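You operate a simulated robot arm through the tools that you are given. There is no shell and no other tool. Be economical: measure what you need, move in short steps, check, and stop when the job is done.

You are at the controls of a simulated robot arm. One attempt, no reset.

## Task
Set the controls near the top of the wall bench. At the end: the heat button is switched on; the lever with the yellow grip is set to down; the hotplate knob is turned to 60; the green jig slide is set to closed; whatever was shut is shut again. Leave all else as you found it, and nothing knocked over. The green jig slide goes toward x +0.0, y -1.0, z +0.0 (a direction in the base frame), to its stop.

The check looks at the end state, three seconds after you hand in, the way a careful person would. Anything else that was tipped, shoved, dropped, spilled or broken makes it a failure.

## Robot
A 6-joint arm with a two-finger gripper, fixed in place. Base frame: the origin is at the foot of the arm, x ahead of it, y to its left, z up; the work surface is at about z = 0.88. Readings come in m, degrees, newtons and seconds.
Its first joint turns from -166.0 to 166.0 degrees. Payload 2.45 kg.
The TCP is the grasp point between the finger pads, 0.02 m short of the fingertips. In the tool frame z runs along the fingers and y along their closing line. The gripper opens to 0.14 m. The gripper's body begins 0.168 m behind the TCP.
Orientation is that of the tool frame in the base frame, as a unit quaternion [x, y, z, w]. With the fingers straight down and closing along the base's y, the tool's x points along the base's -x, its y along +y and its z along -z.

## Interface
- The arm moves only by the tool jog_arm. Its argument "motion" is a list of rows, each a list of 2 entries, a list of its own where there are three numbers: the shift along the tool's x, y, z in m, then the turn, a rotation vector about the tool's x, y, z in degrees. In form: [[[x, y, z], [ax, ay, az]], ...]. A call has 1 to 8 rows; each row shifts and turns the commanded pose from where the row before left it, along the tool's axes as they then stand. "grip" is the gripper command, from -1 (shut) to 1 (fully open), values between in proportion, set as the call begins (left out, the last holds). A row lasts 0.2 s, in which the tool goes at most 0.05 m and 8.6 degrees; a call with a longer step from one row to the next is refused whole, and so is a gripper value outside its range. Where a pose cannot be reached the arm comes as near as it can. A force on the tool above 40 N (or 10 N above the force at the start of the call, whichever is more), or a blocked arm, ends the call early, and 0.2 s more pass. The fingers move at their own pace (about 0.045 m/s each) and stop on an object; they squeeze with about 24 N. The grip force told is the motor's: it shows also when the fingers shut on nothing. Time passes only in rows, and 0.2 s behind the last, so rows that do not move let the fingers close. It gives the time, the measured TCP pose, the force on the tool (base axes), the opening and the grip force at its end, in the units of the frame above (readings bear some noise), with the torque about the TCP (base axes, N m) and any sound that the robot's microphone picked up.
- Cameras (640 x 400 px; columns grow to the right, rows downward): "scene" is fixed at [0.3992, 0.6505, 1.696]; the picture's right is [-0.83, -0.55, 0.00], its down [-0.42, 0.63, -0.65] and it looks along [0.36, -0.54, -0.76] (base axes); focal length 328 px, centre (320, 200). "wrist" rides on the gripper at [0.078, 0.011, -0.209] in the tool frame; the picture's right is [-0.14, 0.99, 0.00], its down [-0.92, -0.13, -0.37] and it looks along [-0.37, -0.05, 0.93] (tool axes); focal length 280 px, centre (320, 200). There is no depth. A picture from a camera that has moved, and an enlarged one, comes with that camera's place and axes in the base frame and with its lens.
- grab_frame(camera): a new picture of that camera. The clock stands still meanwhile.
- zoom(camera, box): a new picture of the part [left, top, right, bottom] of that camera's present view, enlarged. The clock stands still meanwhile.
- sign_off(): hands the job in; it is judged then, once.

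Work in short steps. Places have to be worked out from the pictures, the camera data and where the tool is seen: move nearer, look again, correct. Check each grasp and each placing, and mend what went wrong. You have 90 turns and 38 pictures in all, those below and enlarged ones among them. Open the gripper and draw the arm clear of the work before you hand the job in, unless the task says otherwise; then end with one line.

The tools are called after "Call:" as a command line: name --argument value ..., lists and objects as JSON in quotes. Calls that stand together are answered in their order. jog_arm: Moves the arm, as the interface text tells. Its arguments: {"type":"object","properties":{"motion":{"type":"array","items":{"type":"array"}},"grip":{"type":"number"}},"required":["motion"]} The other tools are called the same way: grab_frame (camera) takes a picture; zoom (camera, box) takes an enlarged picture of a part of a camera's view; sign_off () hands the job in.

At the start:

```text
t: 0.0
ee_pos: [0.7026, 0.4176, 1.2084]
ee_rot: [0.0, 1.0, 0.0, 0.0]
wrist_force: [0.0, 0.7, 1.1]
torque: [-0.01, 0.02, 0.01]
width: 0.1399
grasp_force: 0.1
```

scene: 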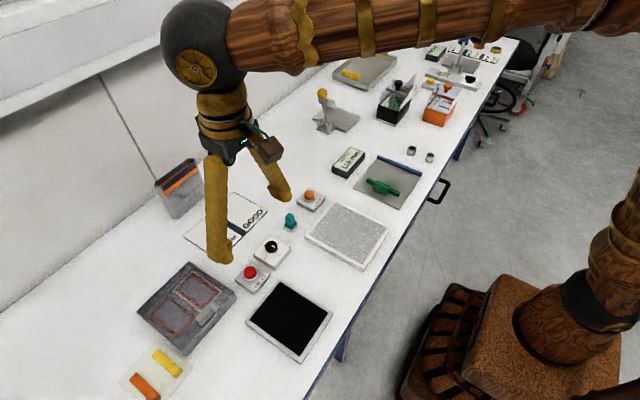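
wrist: 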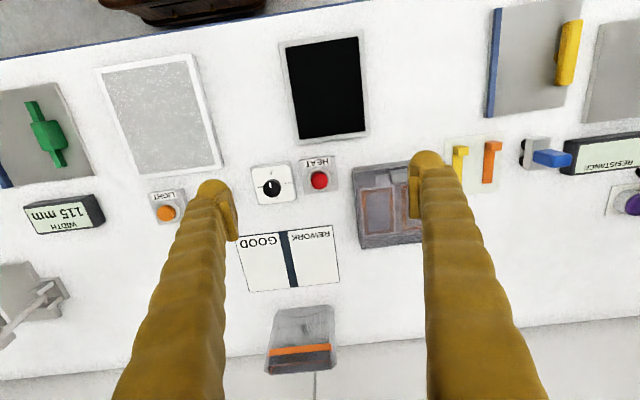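

The heat button, knob and green slide are visible; I zoom to inspect the controls before moving.

Call:
zoom --camera "scene" --box '[290, 40, 530, 190]'

Call:
zoom --camera "scene" --box '[110, 170, 400, 351]'

Call:
zoom --camera "wrist" --box '[230, 140, 370, 227]'

```text
2.67 times, centred on (410, 115) of scene
camera zoom: at [0.3992, 0.6505, 1.696], right [-0.83, -0.55, 0.0], down [-0.42, 0.63, -0.65], along [0.36, -0.54, -0.76], focal length 875 px, centre (80, 427)
```

zoom: 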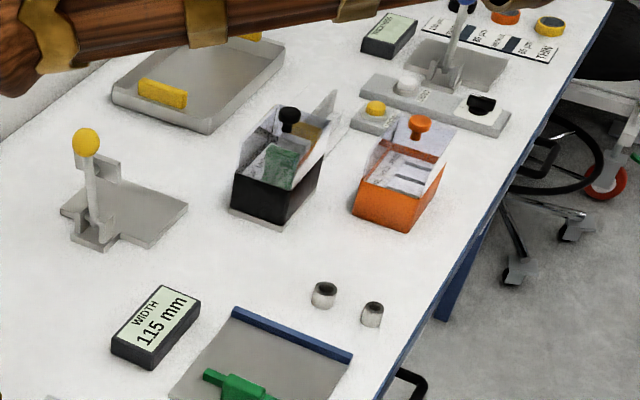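

```text
2.21 times, centred on (255, 260) of scene
camera zoom: at [0.3992, 0.6505, 1.696], right [-0.83, -0.55, 0.0], down [-0.42, 0.63, -0.65], along [0.36, -0.54, -0.76], focal length 724 px, centre (463, 66)
```

zoom: 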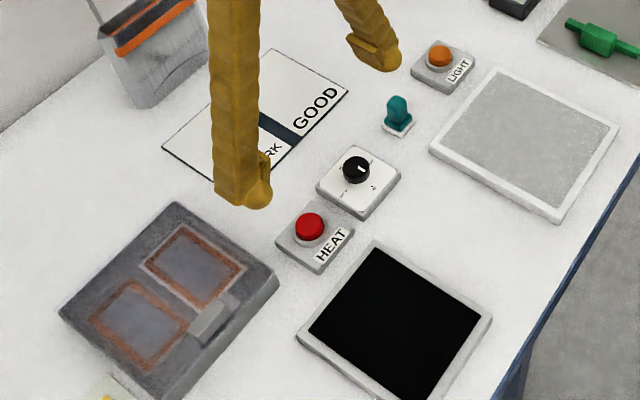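

```text
4.57 times, centred on (300, 184) of wrist
camera zoom: at [0.6255, 0.4281, 1.4173], right [0.14, 0.99, 0.0], down [0.92, -0.13, 0.37], along [0.37, -0.05, -0.93], focal length 1282 px, centre (411, 275)
```

zoom: 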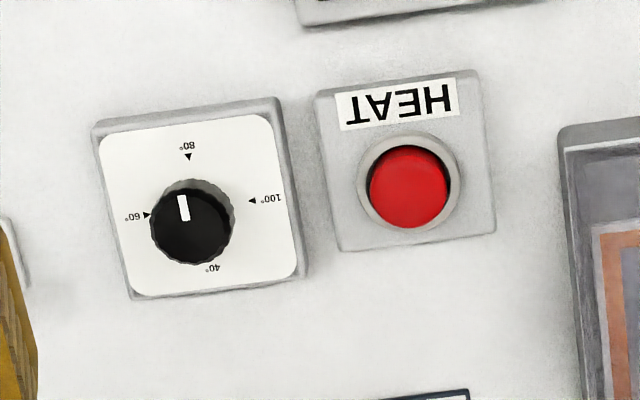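

The knob is at about (0.789, 0.312), pointing at 80, and 60 is a +90° turn about base z. I move above it and take a close look.

Call:
jog_arm --motion '[[[-0.0173, -0.0211, 0.03], [0, 0, 0]], [[-0.0173, -0.0211, 0.03], [0, 0, 0]], [[-0.0173, -0.0211, 0.03], [0, 0, 0]], [[-0.0173, -0.0211, 0.03], [0, 0, 0]], [[-0.0173, -0.0211, 0.03], [0, 0, 0]]]'

Call:
grab_frame --camera "wrist"

```text
t: 1.2
ee_pos: [0.7896, 0.3116, 1.0596]
ee_rot: [0.0, 1.0, 0.0, -0.001]
wrist_force: [1.1, 0.9, -0.2]
torque: [-0.02, 0.03, 0.02]
width: 0.1402
grasp_force: 0.1
```

```text
32 pictures are left
camera wrist: at [0.712, 0.3225, 1.2681], right [0.14, 0.99, 0.0], down [0.92, -0.13, 0.37], along [0.37, -0.05, -0.93], focal length 280 px, centre (320, 200)
```

wrist: 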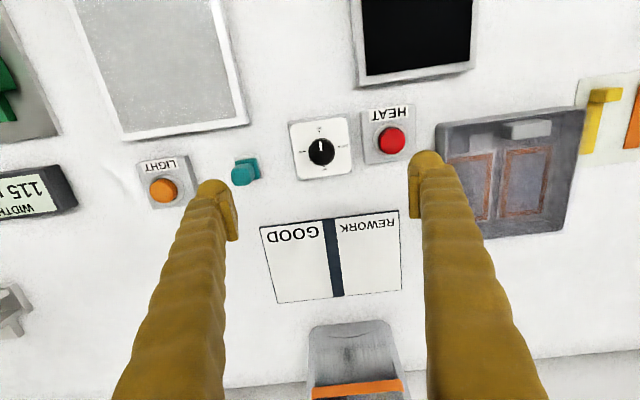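

The knob re-estimates to (0.787, 0.313). I narrow the fingers, pre-turn +45° and come down to z≈0.96.

Call:
jog_arm --motion '[[[0.002, 0.002, 0.02], [0, 0, 7.5]], [[0, 0, 0.02], [0, 0, 7.5]], [[0, 0, 0.02], [0, 0, 7.5]], [[0, 0, 0.02], [0, 0, 7.5]], [[0, 0, 0.01], [0, 0, 7.5]], [[0, 0, 0.01], [0, 0, 7.5]], [[0, 0, 0], [0, 0, 0]]]' --grip -0.14

Call:
zoom --camera "scene" --box '[210, 210, 338, 290]'

Call:
zoom --camera "wrist" --box '[220, 80, 420, 205]'

```text
t: 2.8
ee_pos: [0.7881, 0.3151, 0.957]
ee_rot: [0.383, 0.924, 0.0, 0.001]
wrist_force: [1.2, -0.8, -0.9]
torque: [0.01, -0.03, 0.03]
width: 0.0601
grasp_force: 0.0
```

```text
5.00 times, centred on (274, 250) of scene
camera zoom: at [0.3992, 0.6505, 1.696], right [-0.83, -0.55, 0.0], down [-0.42, 0.63, -0.65], along [0.36, -0.54, -0.76], focal length 1641 px, centre (550, -50)
```

zoom: 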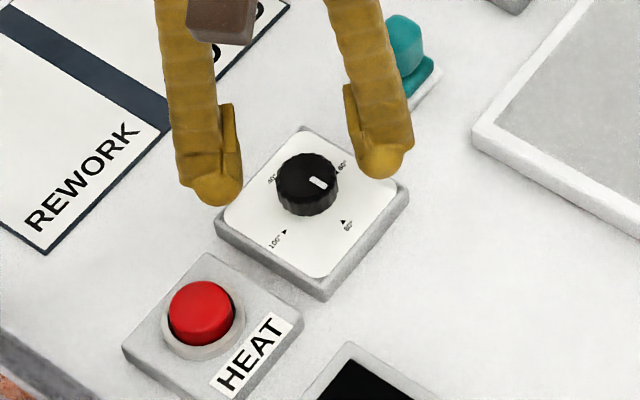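

```text
3.20 times, centred on (320, 142) of wrist
camera zoom: at [0.7401, 0.378, 1.1661], right [0.8, 0.6, 0.0], down [0.56, -0.74, 0.37], along [0.22, -0.29, -0.93], focal length 897 px, centre (320, 384)
```

zoom: 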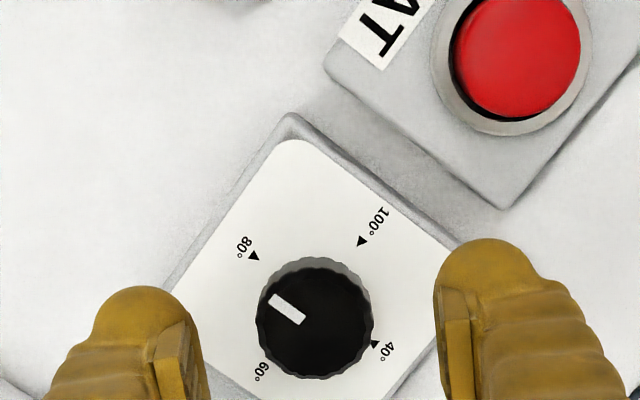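

The fingers are centred across the knob, the plate top is ~0.897 and the knob top ~0.913. I descend so the tips sit at ~0.901, then close.

Call:
jog_arm --motion '[[[0, 0, 0.018], [0, 0, 0]], [[0, 0, 0.017], [0, 0, 0]], [[0, 0, 0], [0, 0, 0]]]'

Call:
jog_arm --motion '[[[0, 0, 0], [0, 0, 0]], [[0, 0, 0], [0, 0, 0]], [[0, 0, 0], [0, 0, 0]], [[0, 0, 0], [0, 0, 0]]]' --grip -1

```text
t: 3.6
ee_pos: [0.7859, 0.315, 0.9207]
ee_rot: [0.382, 0.924, 0.0, 0.0]
wrist_force: [-0.6, 1.7, 0.6]
torque: [0.01, -0.02, -0.02]
width: 0.0601
grasp_force: 0.2
```

```text
t: 4.6
ee_pos: [0.7853, 0.3147, 0.9225]
ee_rot: [0.383, 0.924, -0.001, -0.001]
wrist_force: [-16.1, -15.7, 2.7]
torque: [-0.19, 0.23, 0.03]
width: 0.0315
grasp_force: 45.2
```

The knob is gripped (31.5 mm) with a sideways load from ~2 mm miscentring; I shift a little to relieve it.

Call:
jog_arm --motion '[[[0, -0.002, 0], [0, 0, 0]], [[0, 0, 0], [0, 0, 0]]]'

```text
t: 5.2
ee_pos: [0.7857, 0.3142, 0.9225]
ee_rot: [0.382, 0.924, 0.001, 0.0]
wrist_force: [3.2, 16.5, -14.9]
torque: [0.14, -0.05, -0.02]
width: 0.031
grasp_force: 45.1
```

Load is moderate; I turn the first half (-45° about tool z).

Call:
jog_arm --motion '[[[0, 0.0007, 0], [0, 0, -7.5]], [[0, 0, 0], [0, 0, -7.5]], [[0, 0, 0], [0, 0, -7.5]], [[0, 0, 0], [0, 0, -7.5]], [[0, 0, 0], [0, 0, -7.5]], [[0, 0, 0], [0, 0, -7.5]]]'

Call:
zoom --camera "scene" --box '[210, 210, 338, 290]'

```text
t: 5.9
ee_pos: [0.7855, 0.3137, 0.9215]
ee_rot: [0.239, 0.971, 0.001, 0.0]
wrist_force: [6.5, 3.9, -4.3]
torque: [-0.02, -0.18, -0.01]
width: 0.0313
grasp_force: 45.2
stopped in row 3: the force on the tool passed its limit at 41 N (the readings are from after the stop); the commanded pose is now the measured one
```

```text
5.00 times, centred on (274, 250) of scene
camera zoom: at [0.3992, 0.6505, 1.696], right [-0.83, -0.55, 0.0], down [-0.42, 0.63, -0.65], along [0.36, -0.54, -0.76], focal length 1641 px, centre (550, -50)
```

zoom: 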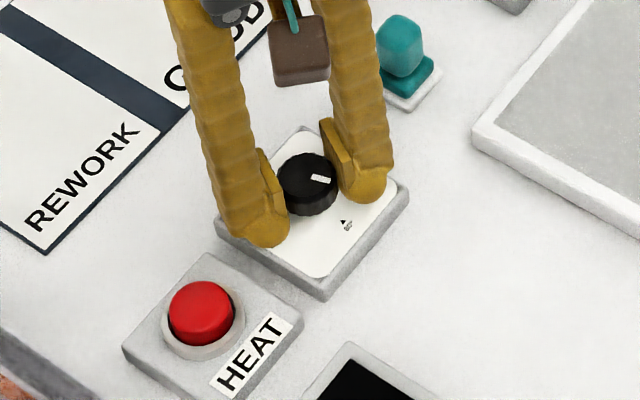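

The knob follows (~17°) and the stop was from side load, now relaxed. I continue in smaller steps.

Call:
jog_arm --motion '[[[0, 0, 0], [0, 0, -4]], [[0, 0, 0], [0, 0, -4]], [[0, 0, 0], [0, 0, -4]], [[0, 0, 0], [0, 0, -4]], [[0, 0, 0], [0, 0, -4]], [[0, 0, 0], [0, 0, -4]]]'

```text
t: 7.3
ee_pos: [0.7857, 0.3154, 0.9219]
ee_rot: [0.031, 1.0, 0.001, 0.0]
wrist_force: [14.8, 7.6, -3.1]
torque: [0.06, -0.06, -0.01]
width: 0.0314
grasp_force: 45.0
```

Now at 3.6°; 41° turned in total. Side force is moderate (+x), so I shift 1 mm that way while turning on.

Call:
jog_arm --motion '[[[-0.001, 0, 0], [0, 0, -4]], [[0, 0, 0], [0, 0, -4]], [[0, 0, 0], [0, 0, -4]], [[0, 0, 0], [0, 0, -4]], [[0, 0, 0], [0, 0, -4]], [[0, 0, 0], [0, 0, -4]]]'

Call:
zoom --camera "scene" --box '[210, 210, 338, 290]'

```text
t: 8.7
ee_pos: [0.7869, 0.3145, 0.9228]
ee_rot: [-0.177, 0.984, 0.001, -0.001]
wrist_force: [-16.4, 36.7, 6.2]
torque: [0.36, 0.27, -0.02]
width: 0.0315
grasp_force: 44.9
```

```text
5.00 times, centred on (274, 250) of scene
camera zoom: at [0.3992, 0.6505, 1.696], right [-0.83, -0.55, 0.0], down [-0.42, 0.63, -0.65], along [0.36, -0.54, -0.76], focal length 1641 px, centre (550, -50)
```

zoom: 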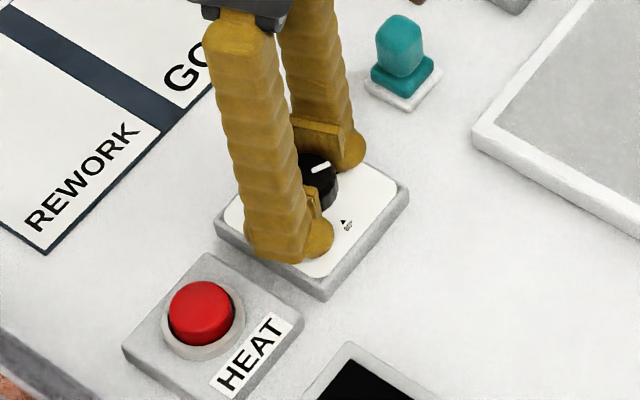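

About 65° turned; the side load is along tool +y, so I relieve 1.5 mm that way and finish the remaining ~25°.

Call:
jog_arm --motion '[[[0, 0.0015, 0], [0, 0, 0]], [[0, 0, 0], [0, 0, -4]], [[0, 0, 0], [0, 0, -4]], [[0, 0, 0], [0, 0, -4]], [[0, 0, 0], [0, 0, -4]], [[0, 0, 0], [0, 0, -4]], [[0, 0, 0], [0, 0, -4.5]]]'

Call:
zoom --camera "wrist" --box '[220, 80, 420, 205]'

```text
t: 10.3
ee_pos: [0.7866, 0.3173, 0.9227]
ee_rot: [-0.382, 0.924, 0.0, 0.0]
wrist_force: [-27.5, 6.5, -3.0]
torque: [0.09, 0.25, -0.04]
width: 0.0312
grasp_force: 45.2
```

```text
3.20 times, centred on (320, 142) of wrist
camera zoom: at [0.7244, 0.2681, 1.1306], right [-0.6, 0.8, 0.0], down [0.74, 0.56, 0.37], along [0.29, 0.22, -0.93], focal length 897 px, centre (320, 384)
```

zoom: 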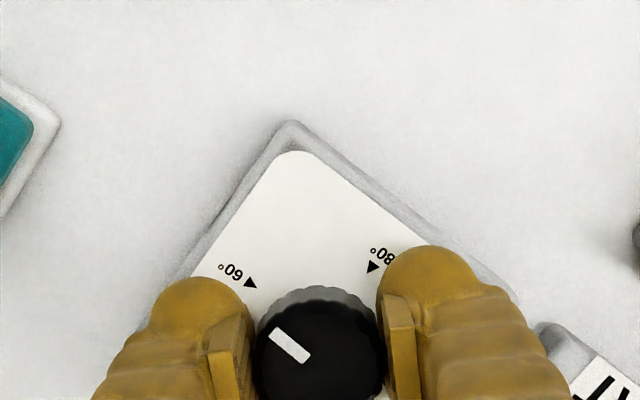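

The pointer is now in the same relation to 60 as it was to 80. I release gently and rise.

Call:
jog_arm --motion '[[[0, 0.001, 0], [0, 0, 0]], [[0, 0, 0], [0, 0, 0]], [[0, 0, 0], [0, 0, 0]], [[0, 0, -0.03], [0, 0, 0]], [[0, 0, -0.03], [0, 0, 0]], [[0, 0, -0.03], [0, 0, 0]]]' --grip -0.14

Call:
zoom --camera "wrist" --box '[220, 80, 420, 205]'

```text
t: 11.7
ee_pos: [0.783, 0.3161, 1.0133]
ee_rot: [-0.381, 0.925, 0.0, 0.001]
wrist_force: [0.8, -0.5, -0.7]
torque: [0.0, 0.01, 0.0]
width: 0.0603
grasp_force: 0.2
```

```text
3.20 times, centred on (320, 142) of wrist
camera zoom: at [0.7211, 0.2682, 1.2222], right [-0.6, 0.8, 0.0], down [0.74, 0.56, 0.37], along [0.3, 0.22, -0.93], focal length 897 px, centre (320, 384)
```

zoom: 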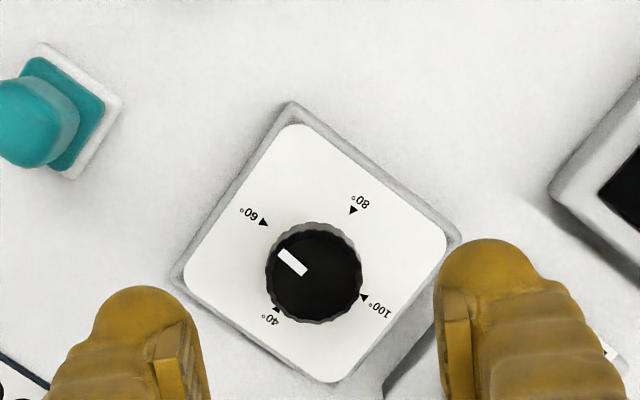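

The knob reads 60. Next I square the tool, shut the fingers and go above the heat button at about (0.784, 0.405).

Call:
jog_arm --motion '[[[0, 0, 0], [0, 0, 7.5]], [[0, 0, 0], [0, 0, 7.5]], [[0, 0, 0], [0, 0, 7.5]], [[0, 0, 0], [0, 0, 7.5]], [[0, 0, 0], [0, 0, 7.5]], [[0, 0, 0], [0, 0, 7.5]], [[0, 0.045, 0], [0, 0, 0]], [[0, 0.044, 0.02], [0, 0, 0]]]' --grip -1

Call:
jog_arm --motion '[[[0, 0, 0.025], [0, 0, 0]], [[0, 0, 0], [0, 0, 0]]]'

Call:
zoom --camera "wrist" --box '[220, 80, 420, 205]'

Call:
zoom --camera "scene" --box '[190, 220, 318, 300]'

```text
t: 13.5
ee_pos: [0.7865, 0.4074, 0.9924]
ee_rot: [0.002, 1.0, 0.0, 0.001]
wrist_force: [-0.4, -0.1, 0.9]
torque: [0.01, 0.06, 0.01]
width: 0.0
grasp_force: 24.1
```

```text
t: 14.1
ee_pos: [0.786, 0.4082, 0.9677]
ee_rot: [0.002, 1.0, 0.0, 0.0]
wrist_force: [-0.4, 1.0, -0.3]
torque: [0.02, 0.0, 0.02]
width: 0.0
grasp_force: 23.8
```

```text
3.20 times, centred on (320, 142) of wrist
camera zoom: at [0.7092, 0.4181, 1.1767], right [0.14, 0.99, 0.0], down [0.92, -0.13, 0.37], along [0.37, -0.05, -0.93], focal length 897 px, centre (320, 384)
```

zoom: 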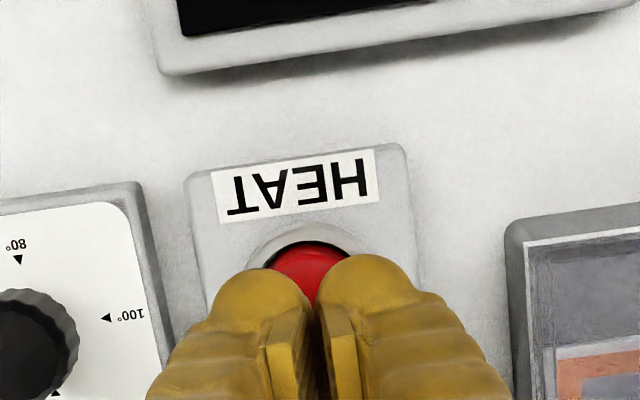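

```text
5.00 times, centred on (254, 260) of scene
camera zoom: at [0.3992, 0.6505, 1.696], right [-0.83, -0.55, 0.0], down [-0.42, 0.63, -0.65], along [0.36, -0.54, -0.76], focal length 1641 px, centre (650, -100)
```

zoom: 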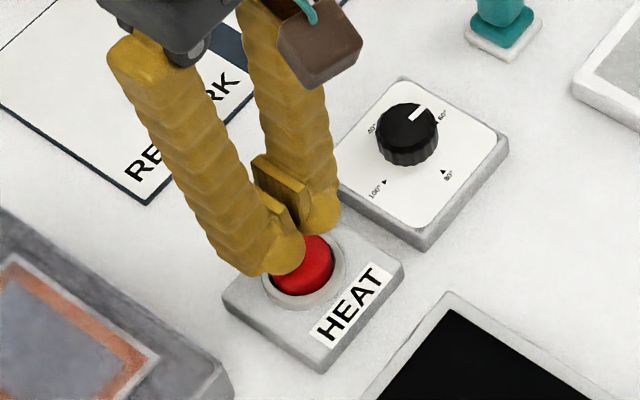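

The button centre is near (0.780, 0.404), so I shift 6 mm/4 mm and come down slowly, stopping on force.

Call:
jog_arm --motion '[[[0.006, -0.004, 0.01], [0, 0, 0]], [[0, 0, 0.012], [0, 0, 0]], [[0, 0, 0.004], [0, 0, 0]], [[0, 0, 0.003], [0, 0, 0]], [[0, 0, 0.003], [0, 0, 0]]]'

```text
t: 15.3
ee_pos: [0.7793, 0.4031, 0.9348]
ee_rot: [0.002, 1.0, 0.002, 0.001]
wrist_force: [0.0, 0.9, 1.9]
torque: [0.03, 0.03, 0.0]
width: 0.0001
grasp_force: 29.4
```

No contact yet; I continue down in 2 mm steps.

Call:
jog_arm --motion '[[[0, 0, 0.002], [0, 0, 0]], [[0, 0, 0.002], [0, 0, 0]], [[0, 0, 0.002], [0, 0, 0]]]'

```text
t: 16.1
ee_pos: [0.7797, 0.4015, 0.9312]
ee_rot: [0.001, 1.0, 0.001, 0.001]
wrist_force: [-12.9, 3.9, 34.0]
torque: [0.06, 0.18, -0.05]
width: 0.0062
grasp_force: 29.6
heard: click, click
```

Two clicks were heard. I lift and look at the button's state.

Call:
jog_arm --motion '[[[0, 0, -0.02], [0, 0, 0]], [[0, 0, -0.04], [0, 0, 0]], [[0.04, 0, -0.02], [0, 0, 0]], [[0.04, 0, 0], [0, 0, 0]]]'

Call:
zoom --camera "scene" --box '[190, 220, 318, 300]'

```text
t: 17.1
ee_pos: [0.7014, 0.4005, 1.0062]
ee_rot: [0.002, 1.0, -0.001, 0.0]
wrist_force: [0.4, -0.1, -0.8]
torque: [0.04, 0.01, 0.01]
width: 0.0002
grasp_force: 29.0
```

```text
5.00 times, centred on (254, 260) of scene
camera zoom: at [0.3992, 0.6505, 1.696], right [-0.83, -0.55, 0.0], down [-0.42, 0.63, -0.65], along [0.36, -0.54, -0.76], focal length 1641 px, centre (650, -100)
```

zoom: 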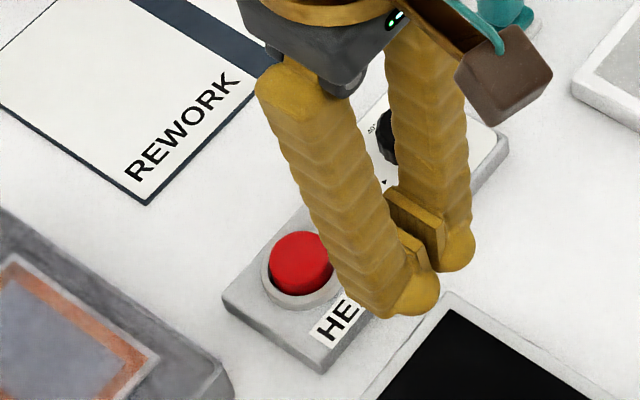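

The button looks at the same height and unlit; two clicks may have toggled it twice. I look closely with the wrist camera.

Call:
zoom --camera "wrist" --box '[240, 140, 400, 240]'

```text
4.00 times, centred on (320, 190) of wrist
camera zoom: at [0.6242, 0.4115, 1.2162], right [0.14, 0.99, 0.0], down [0.92, -0.13, 0.37], along [0.36, -0.05, -0.93], focal length 1122 px, centre (320, 240)
```

zoom: 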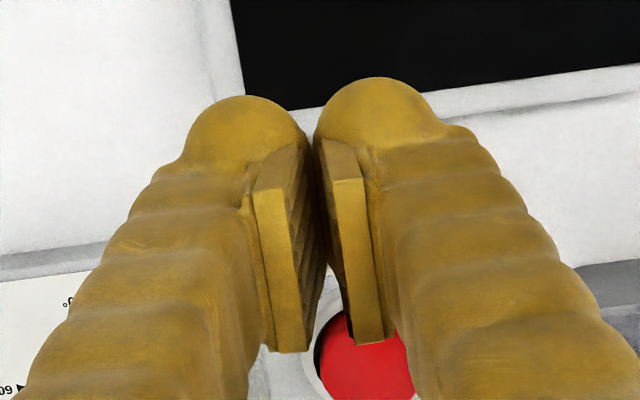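

The red appears brighter than before, perhaps lit. I raise to the starting viewpoint with fingers open for a like-for-like comparison.

Call:
jog_arm --motion '[[[0, 0, -0.045], [0, 0, 0]], [[0, 0.005, -0.045], [0, 0, 0]], [[0, 0.005, -0.045], [0, 0, 0]], [[0, 0.006, -0.045], [0, 0, 0]], [[0, 0, -0.02], [0, 0, 0]], [[0, 0, 0], [0, 0, 0]], [[0, 0, 0], [0, 0, 0]]]' --grip 1

Call:
zoom --camera "wrist" --box '[230, 140, 370, 227]'

Call:
zoom --camera "scene" --box '[110, 170, 400, 351]'

```text
t: 18.7
ee_pos: [0.7005, 0.4178, 1.209]
ee_rot: [0.001, 1.0, 0.0, 0.0]
wrist_force: [-0.3, -0.3, 0.9]
torque: [-0.03, 0.0, 0.01]
width: 0.14
grasp_force: 0.0
```

```text
4.57 times, centred on (300, 184) of wrist
camera zoom: at [0.6229, 0.4271, 1.4174], right [0.14, 0.99, 0.0], down [0.92, -0.13, 0.37], along [0.37, -0.05, -0.93], focal length 1282 px, centre (411, 275)
```

zoom: 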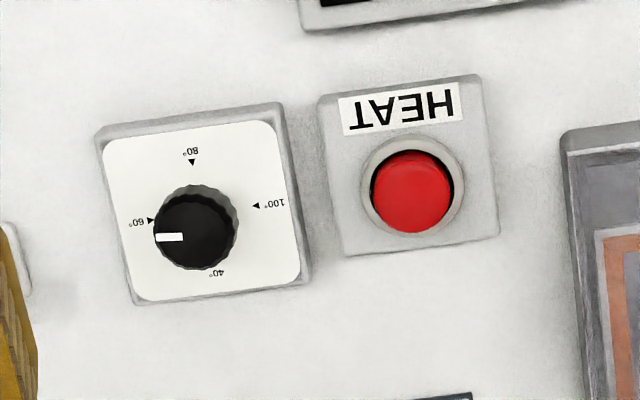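

```text
2.21 times, centred on (255, 260) of scene
camera zoom: at [0.3992, 0.6505, 1.696], right [-0.83, -0.55, 0.0], down [-0.42, 0.63, -0.65], along [0.36, -0.54, -0.76], focal length 724 px, centre (463, 66)
```

zoom: 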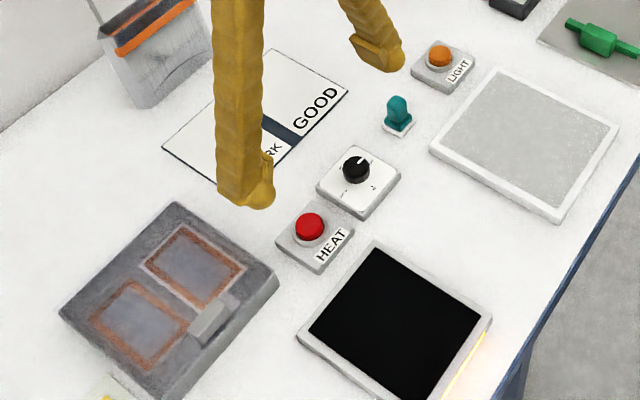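

A warm glow bar has appeared on the hotplate's front edge, so the heat is on. I check the knob's pointer more precisely.

Call:
zoom --camera "wrist" --box '[248, 160, 304, 195]'

Call:
zoom --camera "scene" --box '[240, 225, 304, 265]'

```text
11.43 times, centred on (276, 178) of wrist
camera zoom: at [0.6229, 0.4271, 1.4174], right [0.14, 0.99, 0.0], down [0.92, -0.13, 0.37], along [0.37, -0.05, -0.93], focal length 3204 px, centre (823, 457)
```

zoom: 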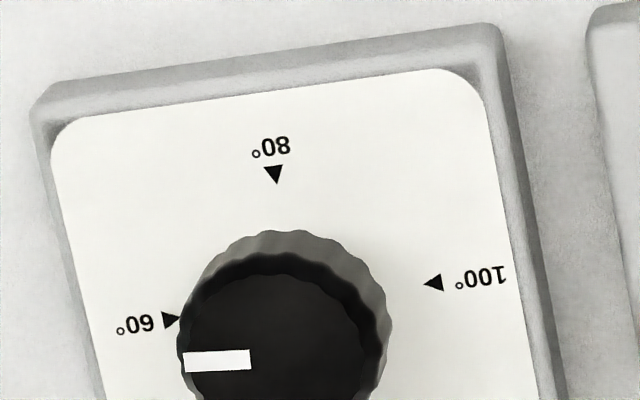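

```text
10.00 times, centred on (272, 245) of scene
camera zoom: at [0.3992, 0.6505, 1.696], right [-0.83, -0.55, 0.0], down [-0.42, 0.63, -0.65], along [0.36, -0.54, -0.76], focal length 3281 px, centre (800, -250)
```

zoom: 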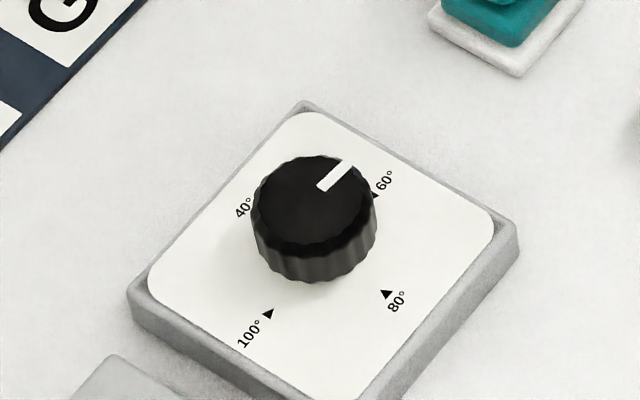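

The pointer is ~6° short of 60. I go back over the knob to trim it.

Call:
jog_arm --motion '[[[-0.01224, -0.01454, 0.035], [0, 0, 0]], [[-0.01224, -0.01454, 0.035], [0, 0, 0]], [[-0.01224, -0.01454, 0.035], [0, 0, 0]], [[-0.01224, -0.01454, 0.035], [0, 0, 0]], [[-0.01224, -0.01454, 0.035], [0, 0, 0]], [[-0.01224, -0.01454, 0.035], [0, 0, 0]], [[-0.01224, -0.01454, 0.035], [0, 0, 0]], [[0, 0, 0], [0, 0, 0]]]' --grip -0.14

```text
t: 20.5
ee_pos: [0.7831, 0.3186, 0.963]
ee_rot: [0.002, 1.0, 0.0, 0.0]
wrist_force: [0.7, -0.1, 0.0]
torque: [-0.02, -0.04, -0.01]
width: 0.0601
grasp_force: 0.1
```

In place above the knob; I descend to z≈0.922 and close.

Call:
jog_arm --motion '[[[0, 0, 0.02], [0, 0, 0]], [[0, 0, 0.021], [0, 0, 0]], [[0, 0, 0], [0, 0, 0]]]'

Call:
jog_arm --motion '[[[0, 0, 0], [0, 0, 0]], [[0, 0, 0], [0, 0, 0]], [[0, 0, 0], [0, 0, 0]], [[0, 0, 0], [0, 0, 0]]]' --grip -1

```text
t: 21.3
ee_pos: [0.7845, 0.316, 0.9224]
ee_rot: [0.002, 1.0, 0.0, 0.0]
wrist_force: [-0.4, 0.3, 0.1]
torque: [-0.02, 0.0, 0.01]
width: 0.0599
grasp_force: 0.1
```

```text
t: 22.3
ee_pos: [0.7862, 0.3154, 0.9215]
ee_rot: [0.002, 1.0, 0.0, 0.0]
wrist_force: [0.8, -22.0, 0.0]
torque: [-0.22, -0.02, 0.01]
width: 0.0317
grasp_force: 44.7
```

Gripped; I relieve 1 mm in -y and turn 6.5° further.

Call:
jog_arm --motion '[[[0, -0.001, 0], [0, 0, 0]], [[0, 0, 0], [0, 0, -3.5]], [[0, 0, 0], [0, 0, -3]], [[0, 0, 0], [0, 0, 0]]]'

Call:
jog_arm --motion '[[[0, 0, 0], [0, 0, 0]], [[0, 0, 0], [0, 0, 0]], [[0, 0, -0.03], [0, 0, 0]], [[0, 0, -0.04], [0, 0, 0]], [[0, 0, -0.04], [0, 0, 0]]]' --grip -0.14

Call:
zoom --camera "wrist" --box '[284, 130, 364, 180]'

```text
t: 23.3
ee_pos: [0.7848, 0.3143, 0.9232]
ee_rot: [-0.056, 0.998, 0.0, -0.001]
wrist_force: [5.0, -21.9, -26.3]
torque: [-0.08, -0.03, -0.01]
width: 0.0314
grasp_force: 44.8
```

```text
t: 24.5
ee_pos: [0.7824, 0.3156, 1.0335]
ee_rot: [-0.055, 0.999, 0.0, -0.001]
wrist_force: [0.0, -1.0, -0.1]
torque: [0.01, 0.01, 0.0]
width: 0.0603
grasp_force: 0.0
```

```text
8.00 times, centred on (324, 155) of wrist
camera zoom: at [0.7052, 0.3174, 1.2412], right [0.03, 1.0, 0.0], down [0.93, -0.03, 0.37], along [0.37, -0.01, -0.93], focal length 2243 px, centre (288, 560)
```

zoom: 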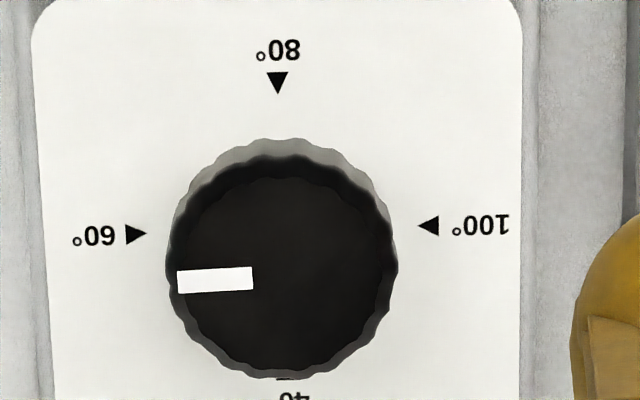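

The knob now lines up with 60. I raise, square up and travel over to the green slide and the yellow lever.

Call:
jog_arm --motion '[[[0, 0, -0.045], [0, 0, 6.4]], [[0, 0, -0.045], [0, 0, 0]], [[0.016, -0.038, -0.012], [0, 0, 0]], [[0.016, -0.038, -0.012], [0, 0, 0]], [[0.016, -0.038, -0.012], [0, 0, 0]], [[0.016, -0.038, -0.012], [0, 0, 0]], [[0.016, -0.038, -0.012], [0, 0, 0]], [[0.016, -0.038, -0.012], [0, 0, 0]]]' --grip 1

Call:
jog_arm --motion '[[[0.018, -0.04, 0], [0, 0, 0]], [[0.018, -0.04, 0], [0, 0, 0]], [[0.018, -0.04, 0], [0, 0, 0]], [[0.018, -0.04, 0], [0, 0, 0]]]'

Call:
grab_frame --camera "wrist"

```text
t: 26.3
ee_pos: [0.6878, 0.0865, 1.1958]
ee_rot: [0.0, 1.0, -0.001, -0.001]
wrist_force: [0.1, -0.4, 0.9]
torque: [-0.02, 0.03, 0.01]
width: 0.14
grasp_force: 0.0
```

```text
t: 27.3
ee_pos: [0.6142, -0.0718, 1.1969]
ee_rot: [0.0, 1.0, 0.001, 0.0]
wrist_force: [-0.8, 0.5, -0.2]
torque: [0.0, 0.01, 0.03]
width: 0.1401
grasp_force: 0.1
```

```text
16 pictures are left
camera wrist: at [0.5371, -0.062, 1.4045], right [0.14, 0.99, 0.0], down [0.92, -0.13, 0.37], along [0.37, -0.05, -0.93], focal length 280 px, centre (320, 200)
```

wrist: 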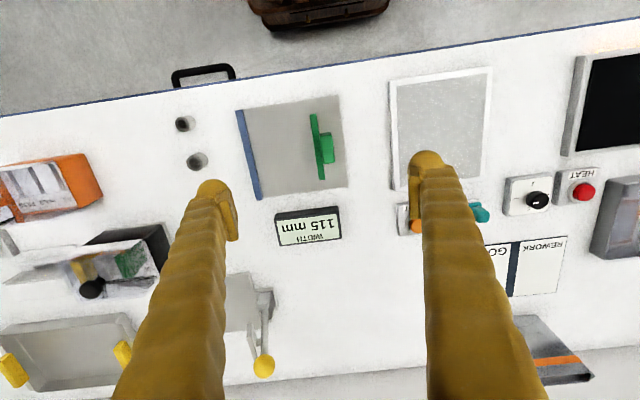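

The green slide's bar is at y≈-0.08 with its grip on the +y side (edge ≈ -0.047, x≈0.637), and the blue stop at y≈-0.207. I zoom for heights and the lever's shape.

Call:
zoom --camera "wrist" --box '[200, 260, 360, 400]'

Call:
zoom --camera "scene" --box '[300, 75, 460, 215]'

```text
2.86 times, centred on (280, 330) of wrist
camera zoom: at [0.5371, -0.062, 1.4045], right [0.14, 0.99, 0.0], down [0.92, -0.13, 0.37], along [0.37, -0.05, -0.93], focal length 801 px, centre (434, -171)
```

zoom: 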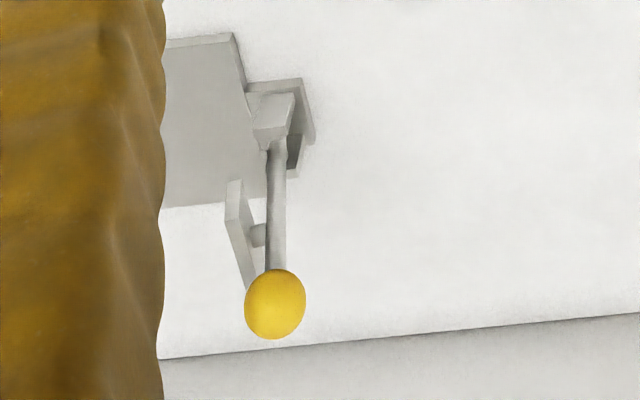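

```text
2.86 times, centred on (380, 145) of scene
camera zoom: at [0.3992, 0.6505, 1.696], right [-0.83, -0.55, 0.0], down [-0.42, 0.63, -0.65], along [0.36, -0.54, -0.76], focal length 938 px, centre (149, 357)
```

zoom: 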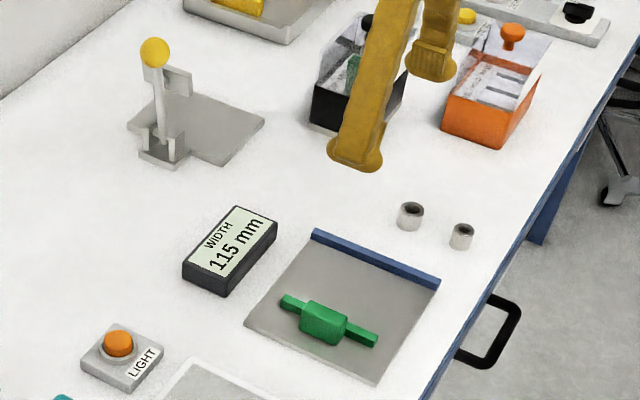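

The green grip is at (0.635, -0.061), top z≈0.915; the yellow ball triangulates to (0.970, -0.220, 1.058). First the slide: I shut the fingers and come down on its +y side.

Call:
jog_arm --motion '[[[-0.003, 0.014, 0.03], [0, 0, 0]], [[-0.003, 0.014, 0.035], [0, 0, 0]], [[-0.003, 0.014, 0.035], [0, 0, 0]], [[-0.003, 0.014, 0.035], [0, 0, 0]], [[-0.003, 0.012, 0.035], [0, 0, 0]], [[-0.003, 0, 0.035], [0, 0, 0]], [[-0.003, 0, 0.035], [0, 0, 0]]]' --grip -1

Call:
jog_arm --motion '[[[0, 0, 0.03], [0, 0, 0]], [[0, 0, 0.01], [0, 0, 0]], [[0, 0, 0], [0, 0, 0]]]'

Call:
zoom --camera "scene" --box '[300, 120, 460, 220]'

```text
t: 28.9
ee_pos: [0.6353, -0.0017, 0.9558]
ee_rot: [0.002, 1.0, -0.001, 0.0]
wrist_force: [-0.1, 0.4, 0.8]
torque: [-0.01, 0.0, 0.01]
width: 0.0
grasp_force: 2.9
```

```text
t: 29.7
ee_pos: [0.6372, -0.0043, 0.9157]
ee_rot: [0.001, 1.0, 0.0, 0.0]
wrist_force: [0.6, 0.8, -1.0]
torque: [-0.03, 0.01, 0.02]
width: 0.0
grasp_force: 24.3
```

```text
4.00 times, centred on (380, 170) of scene
camera zoom: at [0.3992, 0.6505, 1.696], right [-0.83, -0.55, 0.0], down [-0.42, 0.63, -0.65], along [0.36, -0.54, -0.76], focal length 1312 px, centre (80, 320)
```

zoom: 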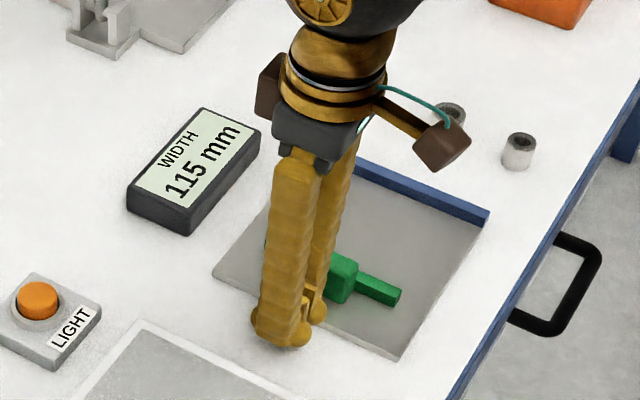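

The closed fingers are beside the grip. I push in -y in small steps.

Call:
jog_arm --motion '[[[0, -0.015, 0], [0, 0, 0]], [[0, -0.012, 0], [0, 0, 0]], [[0, -0.012, 0], [0, 0, 0]], [[0, -0.012, 0], [0, 0, 0]], [[0, -0.012, 0], [0, 0, 0]], [[0, -0.012, 0], [0, 0, 0]], [[0, -0.012, 0], [0, 0, 0]], [[0, -0.012, 0], [0, 0, 0]]]'

```text
t: 31.5
ee_pos: [0.6371, -0.1007, 0.9156]
ee_rot: [0.001, 1.0, 0.002, 0.001]
wrist_force: [0.5, 24.1, 3.1]
torque: [-0.29, 0.01, 0.02]
width: 0.0
grasp_force: 23.5
stopped in row 8: the force on the tool passed its limit at 55 N (the readings are from after the stop); the commanded pose is now the measured one
```

A hard stop at y=-0.10, so I check whether that's the end stop.

Call:
zoom --camera "scene" --box '[300, 120, 460, 220]'

```text
4.00 times, centred on (380, 170) of scene
camera zoom: at [0.3992, 0.6505, 1.696], right [-0.83, -0.55, 0.0], down [-0.42, 0.63, -0.65], along [0.36, -0.54, -0.76], focal length 1312 px, centre (80, 320)
```

zoom: 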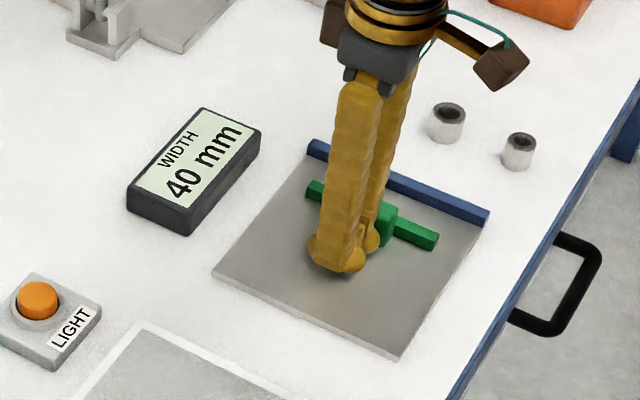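

The readout shows 40 mm, likely the stop. One more gentle push to confirm, then back off and rise.

Call:
jog_arm --motion '[[[0, -0.002, 0], [0, 0, 0]], [[0, -0.002, 0], [0, 0, 0]], [[0, 0, 0], [0, 0, 0]]]'

Call:
jog_arm --motion '[[[0, 0.015, 0], [0, 0, 0]], [[0, 0.015, -0.03], [0, 0, 0]], [[0, 0, -0.045], [0, 0, 0]], [[0, 0, -0.045], [0, 0, 0]], [[0, 0, -0.045], [0, 0, 0]], [[0, 0, -0.045], [0, 0, 0]], [[0, 0, -0.045], [0, 0, 0]], [[0, 0, -0.045], [0, 0, 0]]]'

```text
t: 31.9
ee_pos: [0.6375, -0.0999, 0.9155]
ee_rot: [0.002, 1.0, 0.003, 0.001]
wrist_force: [1.2, 19.7, 0.6]
torque: [-0.23, -0.03, -0.02]
width: 0.0
grasp_force: 23.9
stopped in row 1: the force on the tool passed its limit at 44 N (the readings are from after the stop); the commanded pose is now the measured one
```

```text
t: 33.7
ee_pos: [0.6351, -0.0737, 1.2187]
ee_rot: [0.002, 1.0, 0.002, 0.0]
wrist_force: [0.2, 0.9, -0.3]
torque: [0.02, -0.02, -0.03]
width: 0.0
grasp_force: 23.8
```

Slide firmly at its stop. I move over for a better look at the lever.

Call:
jog_arm --motion '[[[-0.033, -0.025, -0.01], [0, 0, 0]], [[-0.033, -0.025, -0.01], [0, 0, 0]], [[-0.033, -0.025, -0.01], [0, 0, 0]], [[-0.033, -0.025, -0.01], [0, 0, 0]], [[-0.033, -0.025, -0.01], [0, 0, 0]]]' --grip 1

Call:
grab_frame --camera "wrist"

Call:
zoom --camera "scene" --box '[290, 70, 390, 150]'

```text
t: 34.9
ee_pos: [0.8012, -0.201, 1.2687]
ee_rot: [0.0, 1.0, 0.003, 0.001]
wrist_force: [0.1, 0.3, 0.0]
torque: [0.0, -0.03, -0.01]
width: 0.1063
grasp_force: 0.0
```

```text
11 pictures are left
camera wrist: at [0.7238, -0.1904, 1.4765], right [0.14, 0.99, 0.0], down [0.92, -0.13, 0.37], along [0.37, -0.05, -0.93], focal length 280 px, centre (320, 200)
```

wrist: 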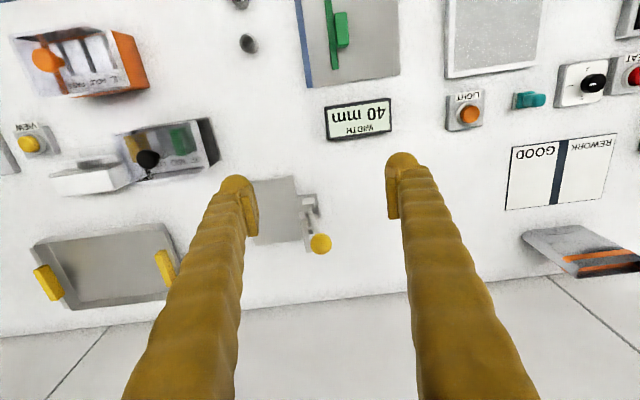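

```text
5.00 times, centred on (340, 110) of scene
camera zoom: at [0.3992, 0.6505, 1.696], right [-0.83, -0.55, 0.0], down [-0.42, 0.63, -0.65], along [0.36, -0.54, -0.76], focal length 1641 px, centre (220, 650)
```

zoom: 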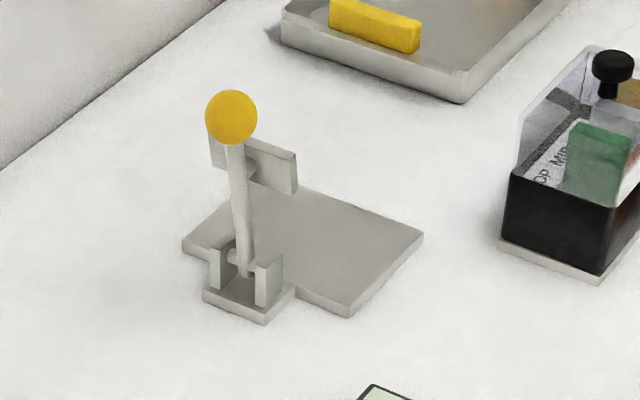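

The clevis axis runs along x and the presser bar is on the -y side over the plate, so "down" is a swing toward -y. It's beyond straight-down reach, so I shut the fingers, tilt the tool ~40° outward and move to the lever's +y side.

Call:
jog_arm --motion '[[[0, 0.015, 0], [0, -8, 0]], [[0, 0.015, 0], [0, -8, 0]], [[0, 0.015, 0], [0, -8, 0]], [[0, 0.015, 0], [0, -8, 0]], [[0, 0.011, 0], [0, -8, 0]], [[0, 0, 0], [0, 0, 0]]]' --grip -1

Call:
jog_arm --motion '[[[-0.0018, 0, 0.0339], [0, 0, 0]], [[-0.0018, 0, 0.0339], [0, 0, 0]], [[-0.0018, 0, 0.0339], [0, 0, 0]], [[-0.0018, 0, 0.0339], [0, 0, 0]], [[-0.0018, 0, 0.0339], [0, 0, 0]], [[-0.0018, 0, 0.0339], [0, 0, 0]], [[0, 0, 0], [0, 0, 0]]]'

```text
t: 36.3
ee_pos: [0.8007, -0.128, 1.2644]
ee_rot: [0.0, 0.939, 0.003, 0.343]
wrist_force: [-0.4, -1.4, 0.4]
torque: [-0.02, 0.04, -0.02]
width: 0.0
grasp_force: 14.8
```

```text
t: 37.9
ee_pos: [0.9387, -0.1264, 1.1154]
ee_rot: [0.001, 0.94, 0.003, 0.342]
wrist_force: [-0.3, -0.6, -1.0]
torque: [-0.02, 0.01, 0.0]
width: 0.0
grasp_force: 24.2
```

Reach is fine when tilted. I lower to lever-rod height, z≈1.0, still clear on the +y side, and look.

Call:
jog_arm --motion '[[[0.0172, -0.0073, 0.0356], [0, 0, 0]], [[0.0172, -0.0073, 0.0356], [0, 0, 0]], [[0.0172, -0.0073, 0.0356], [0, 0, 0]], [[0, 0, 0], [0, 0, 0]]]'

Call:
zoom --camera "scene" --box '[270, 60, 390, 150]'

```text
t: 38.9
ee_pos: [0.966, -0.1486, 1.0012]
ee_rot: [0.002, 0.939, 0.001, 0.343]
wrist_force: [-0.4, 0.5, -0.9]
torque: [0.03, -0.01, 0.02]
width: 0.0
grasp_force: 23.7
```

```text
4.44 times, centred on (330, 105) of scene
camera zoom: at [0.3992, 0.6505, 1.696], right [-0.83, -0.55, 0.0], down [-0.42, 0.63, -0.65], along [0.36, -0.54, -0.76], focal length 1458 px, centre (276, 622)
```

zoom: 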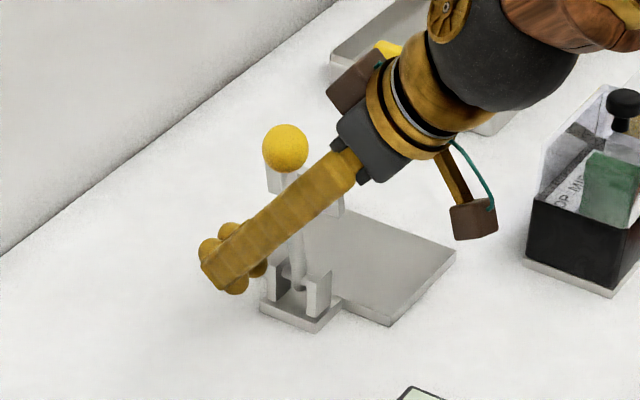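

Position looks right, beside the rod below the ball. I push -y in small steps.

Call:
jog_arm --motion '[[[0, -0.02, 0], [0, 0, 0]], [[0, -0.02, 0], [0, 0, 0]], [[0, -0.012, 0], [0, 0, 0]], [[0, -0.012, 0], [0, 0, 0]], [[0, -0.012, 0], [0, 0, 0]], [[0, -0.012, 0], [0, 0, 0]], [[0, -0.012, 0], [0, 0, 0]]]'

Call:
zoom --camera "scene" --box '[270, 60, 390, 150]'

```text
t: 40.5
ee_pos: [0.9702, -0.2474, 1.0003]
ee_rot: [0.001, 0.939, 0.002, 0.343]
wrist_force: [-0.1, -0.1, -0.3]
torque: [0.01, 0.01, 0.0]
width: 0.0001
grasp_force: 24.3
```

```text
4.44 times, centred on (330, 105) of scene
camera zoom: at [0.3992, 0.6505, 1.696], right [-0.83, -0.55, 0.0], down [-0.42, 0.63, -0.65], along [0.36, -0.54, -0.76], focal length 1458 px, centre (276, 622)
```

zoom: 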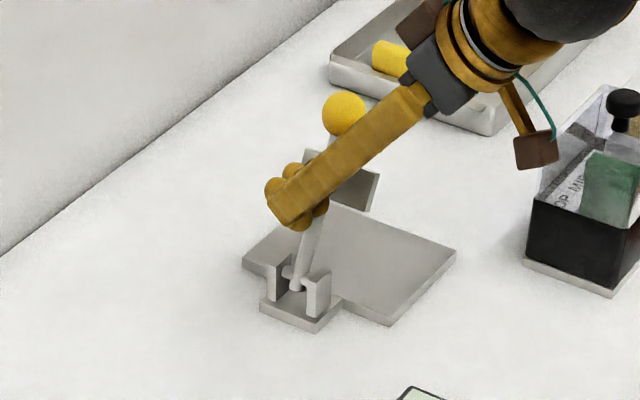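

The lever swings freely toward -y. I continue along its arc, going over and down.

Call:
jog_arm --motion '[[[0, -0.026, 0], [0, 0, 0]], [[0.0051, -0.023, 0.0061], [0, 0, 0]], [[0.0084, -0.017, 0.01], [0, 0, 0]], [[0.0109, -0.015, 0.013], [0, 0, 0]], [[0.0084, -0.008, 0.01], [0, 0, 0]], [[0, 0, 0], [0, 0, 0]]]'

Call:
zoom --camera "scene" --box '[280, 50, 400, 140]'

```text
t: 41.9
ee_pos: [0.9672, -0.3375, 0.9518]
ee_rot: [0.002, 0.94, 0.002, 0.342]
wrist_force: [0.3, 0.8, 0.0]
torque: [0.06, 0.0, 0.02]
width: 0.0001
grasp_force: 24.0
```

```text
4.44 times, centred on (340, 95) of scene
camera zoom: at [0.3992, 0.6505, 1.696], right [-0.83, -0.55, 0.0], down [-0.42, 0.63, -0.65], along [0.36, -0.54, -0.76], focal length 1458 px, centre (231, 667)
```

zoom: 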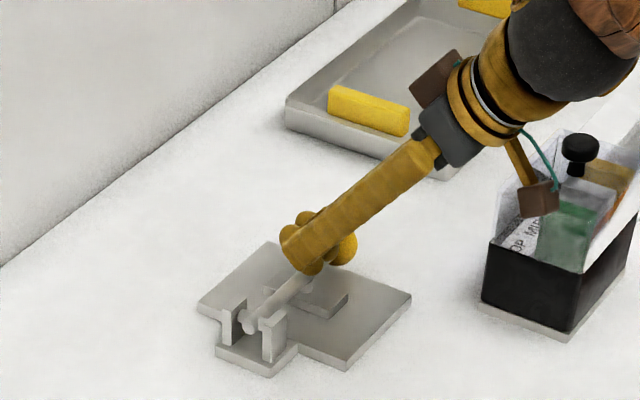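

Nearly down. I press down in 2.5 mm steps to find the stop.

Call:
jog_arm --motion '[[[0.0016, 0, 0.0019], [0, 0, 0]], [[0.0016, 0, 0.0019], [0, 0, 0]], [[0.0016, 0, 0.0019], [0, 0, 0]], [[0.0016, 0, 0.0019], [0, 0, 0]], [[0.0016, 0, 0.0019], [0, 0, 0]], [[0.0016, 0, 0.0019], [0, 0, 0]]]'

```text
t: 42.7
ee_pos: [0.9691, -0.3377, 0.9483]
ee_rot: [0.001, 0.939, 0.002, 0.344]
wrist_force: [-7.3, 0.6, 13.5]
torque: [0.0, 0.19, -0.03]
width: 0.0061
grasp_force: 29.2
stopped in row 3: the force on the tool passed its limit at 47 N (the readings are from after the stop); the commanded pose is now the measured one
```

A firm stop: the lever is down. I lift straight up, back off and verify.

Call:
jog_arm --motion '[[[-0.0129, 0, -0.0153], [0, 0, 0]], [[-0.0257, 0, -0.0306], [0, 0, 0]], [[-0.0257, 0, -0.0306], [0, 0, 0]], [[-0.0257, 0, -0.0306], [0, 0, 0]], [[-0.0257, 0.02, -0.0306], [0, 0, 0]], [[-0.0257, 0.02, -0.0306], [0, 0, 0]], [[0, 0.03, -0.03], [0, 0, 0]], [[0, 0.03, -0.03], [0, 0, 0]]]'

Call:
jog_arm --motion '[[[0, 0.03, -0.025], [0, 8, 0]], [[0, 0.03, -0.025], [0, 8, 0]], [[0, 0.03, -0.025], [0, 8, 0]], [[0, 0.03, -0.025], [0, 8, 0]], [[0, 0.03, -0.025], [0, 8, 0]], [[0.03, 0.03, 0], [0, 0, 0]], [[0.03, 0.03, 0], [0, 0, 0]]]' --grip 1

Call:
grab_frame --camera "scene"

Call:
zoom --camera "scene" --box '[290, 50, 450, 210]'

```text
t: 44.5
ee_pos: [0.9281, -0.2378, 1.2122]
ee_rot: [0.001, 0.939, 0.003, 0.344]
wrist_force: [0.7, 0.0, -1.2]
torque: [0.0, -0.03, 0.03]
width: 0.0
grasp_force: 29.7
```

```text
t: 46.1
ee_pos: [0.8192, -0.0307, 1.3269]
ee_rot: [0.001, 1.0, 0.001, 0.002]
wrist_force: [0.2, 0.3, -1.0]
torque: [-0.01, 0.07, -0.03]
width: 0.1398
grasp_force: 0.1
```

```text
6 pictures are left
```

scene: 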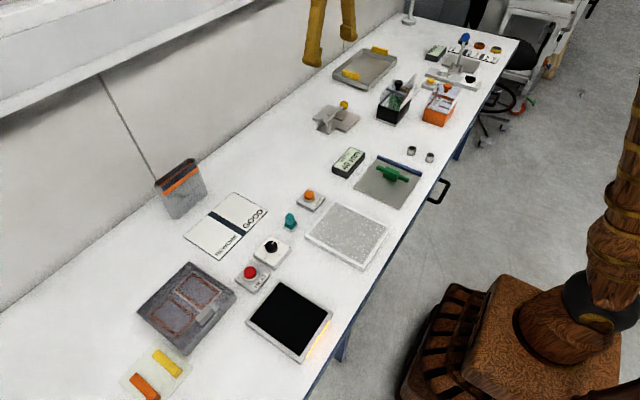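

```text
2.50 times, centred on (370, 130) of scene
camera zoom: at [0.3992, 0.6505, 1.696], right [-0.83, -0.55, 0.0], down [-0.42, 0.63, -0.65], along [0.36, -0.54, -0.76], focal length 820 px, centre (195, 375)
```

zoom: 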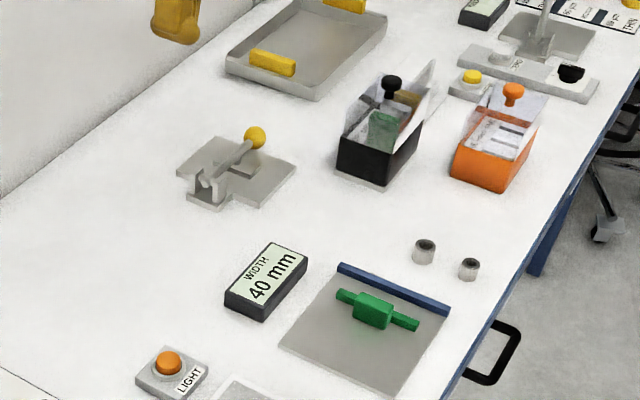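

Lever down, slide at its 40 mm stop, the hotplate edge glowing, the knob at 60, and nothing else disturbed. The arm is clear with the gripper open, so I hand in.

Call:
sign_off

```text
The job is handed in.
```

The job is handed in: heat is on, the yellow-grip lever is down, the hotplate knob is at 60 and the green slide is closed against its stop (readout 40 mm). I opened nothing, so there was nothing to shut again, and the last pictures show nothing else moved.
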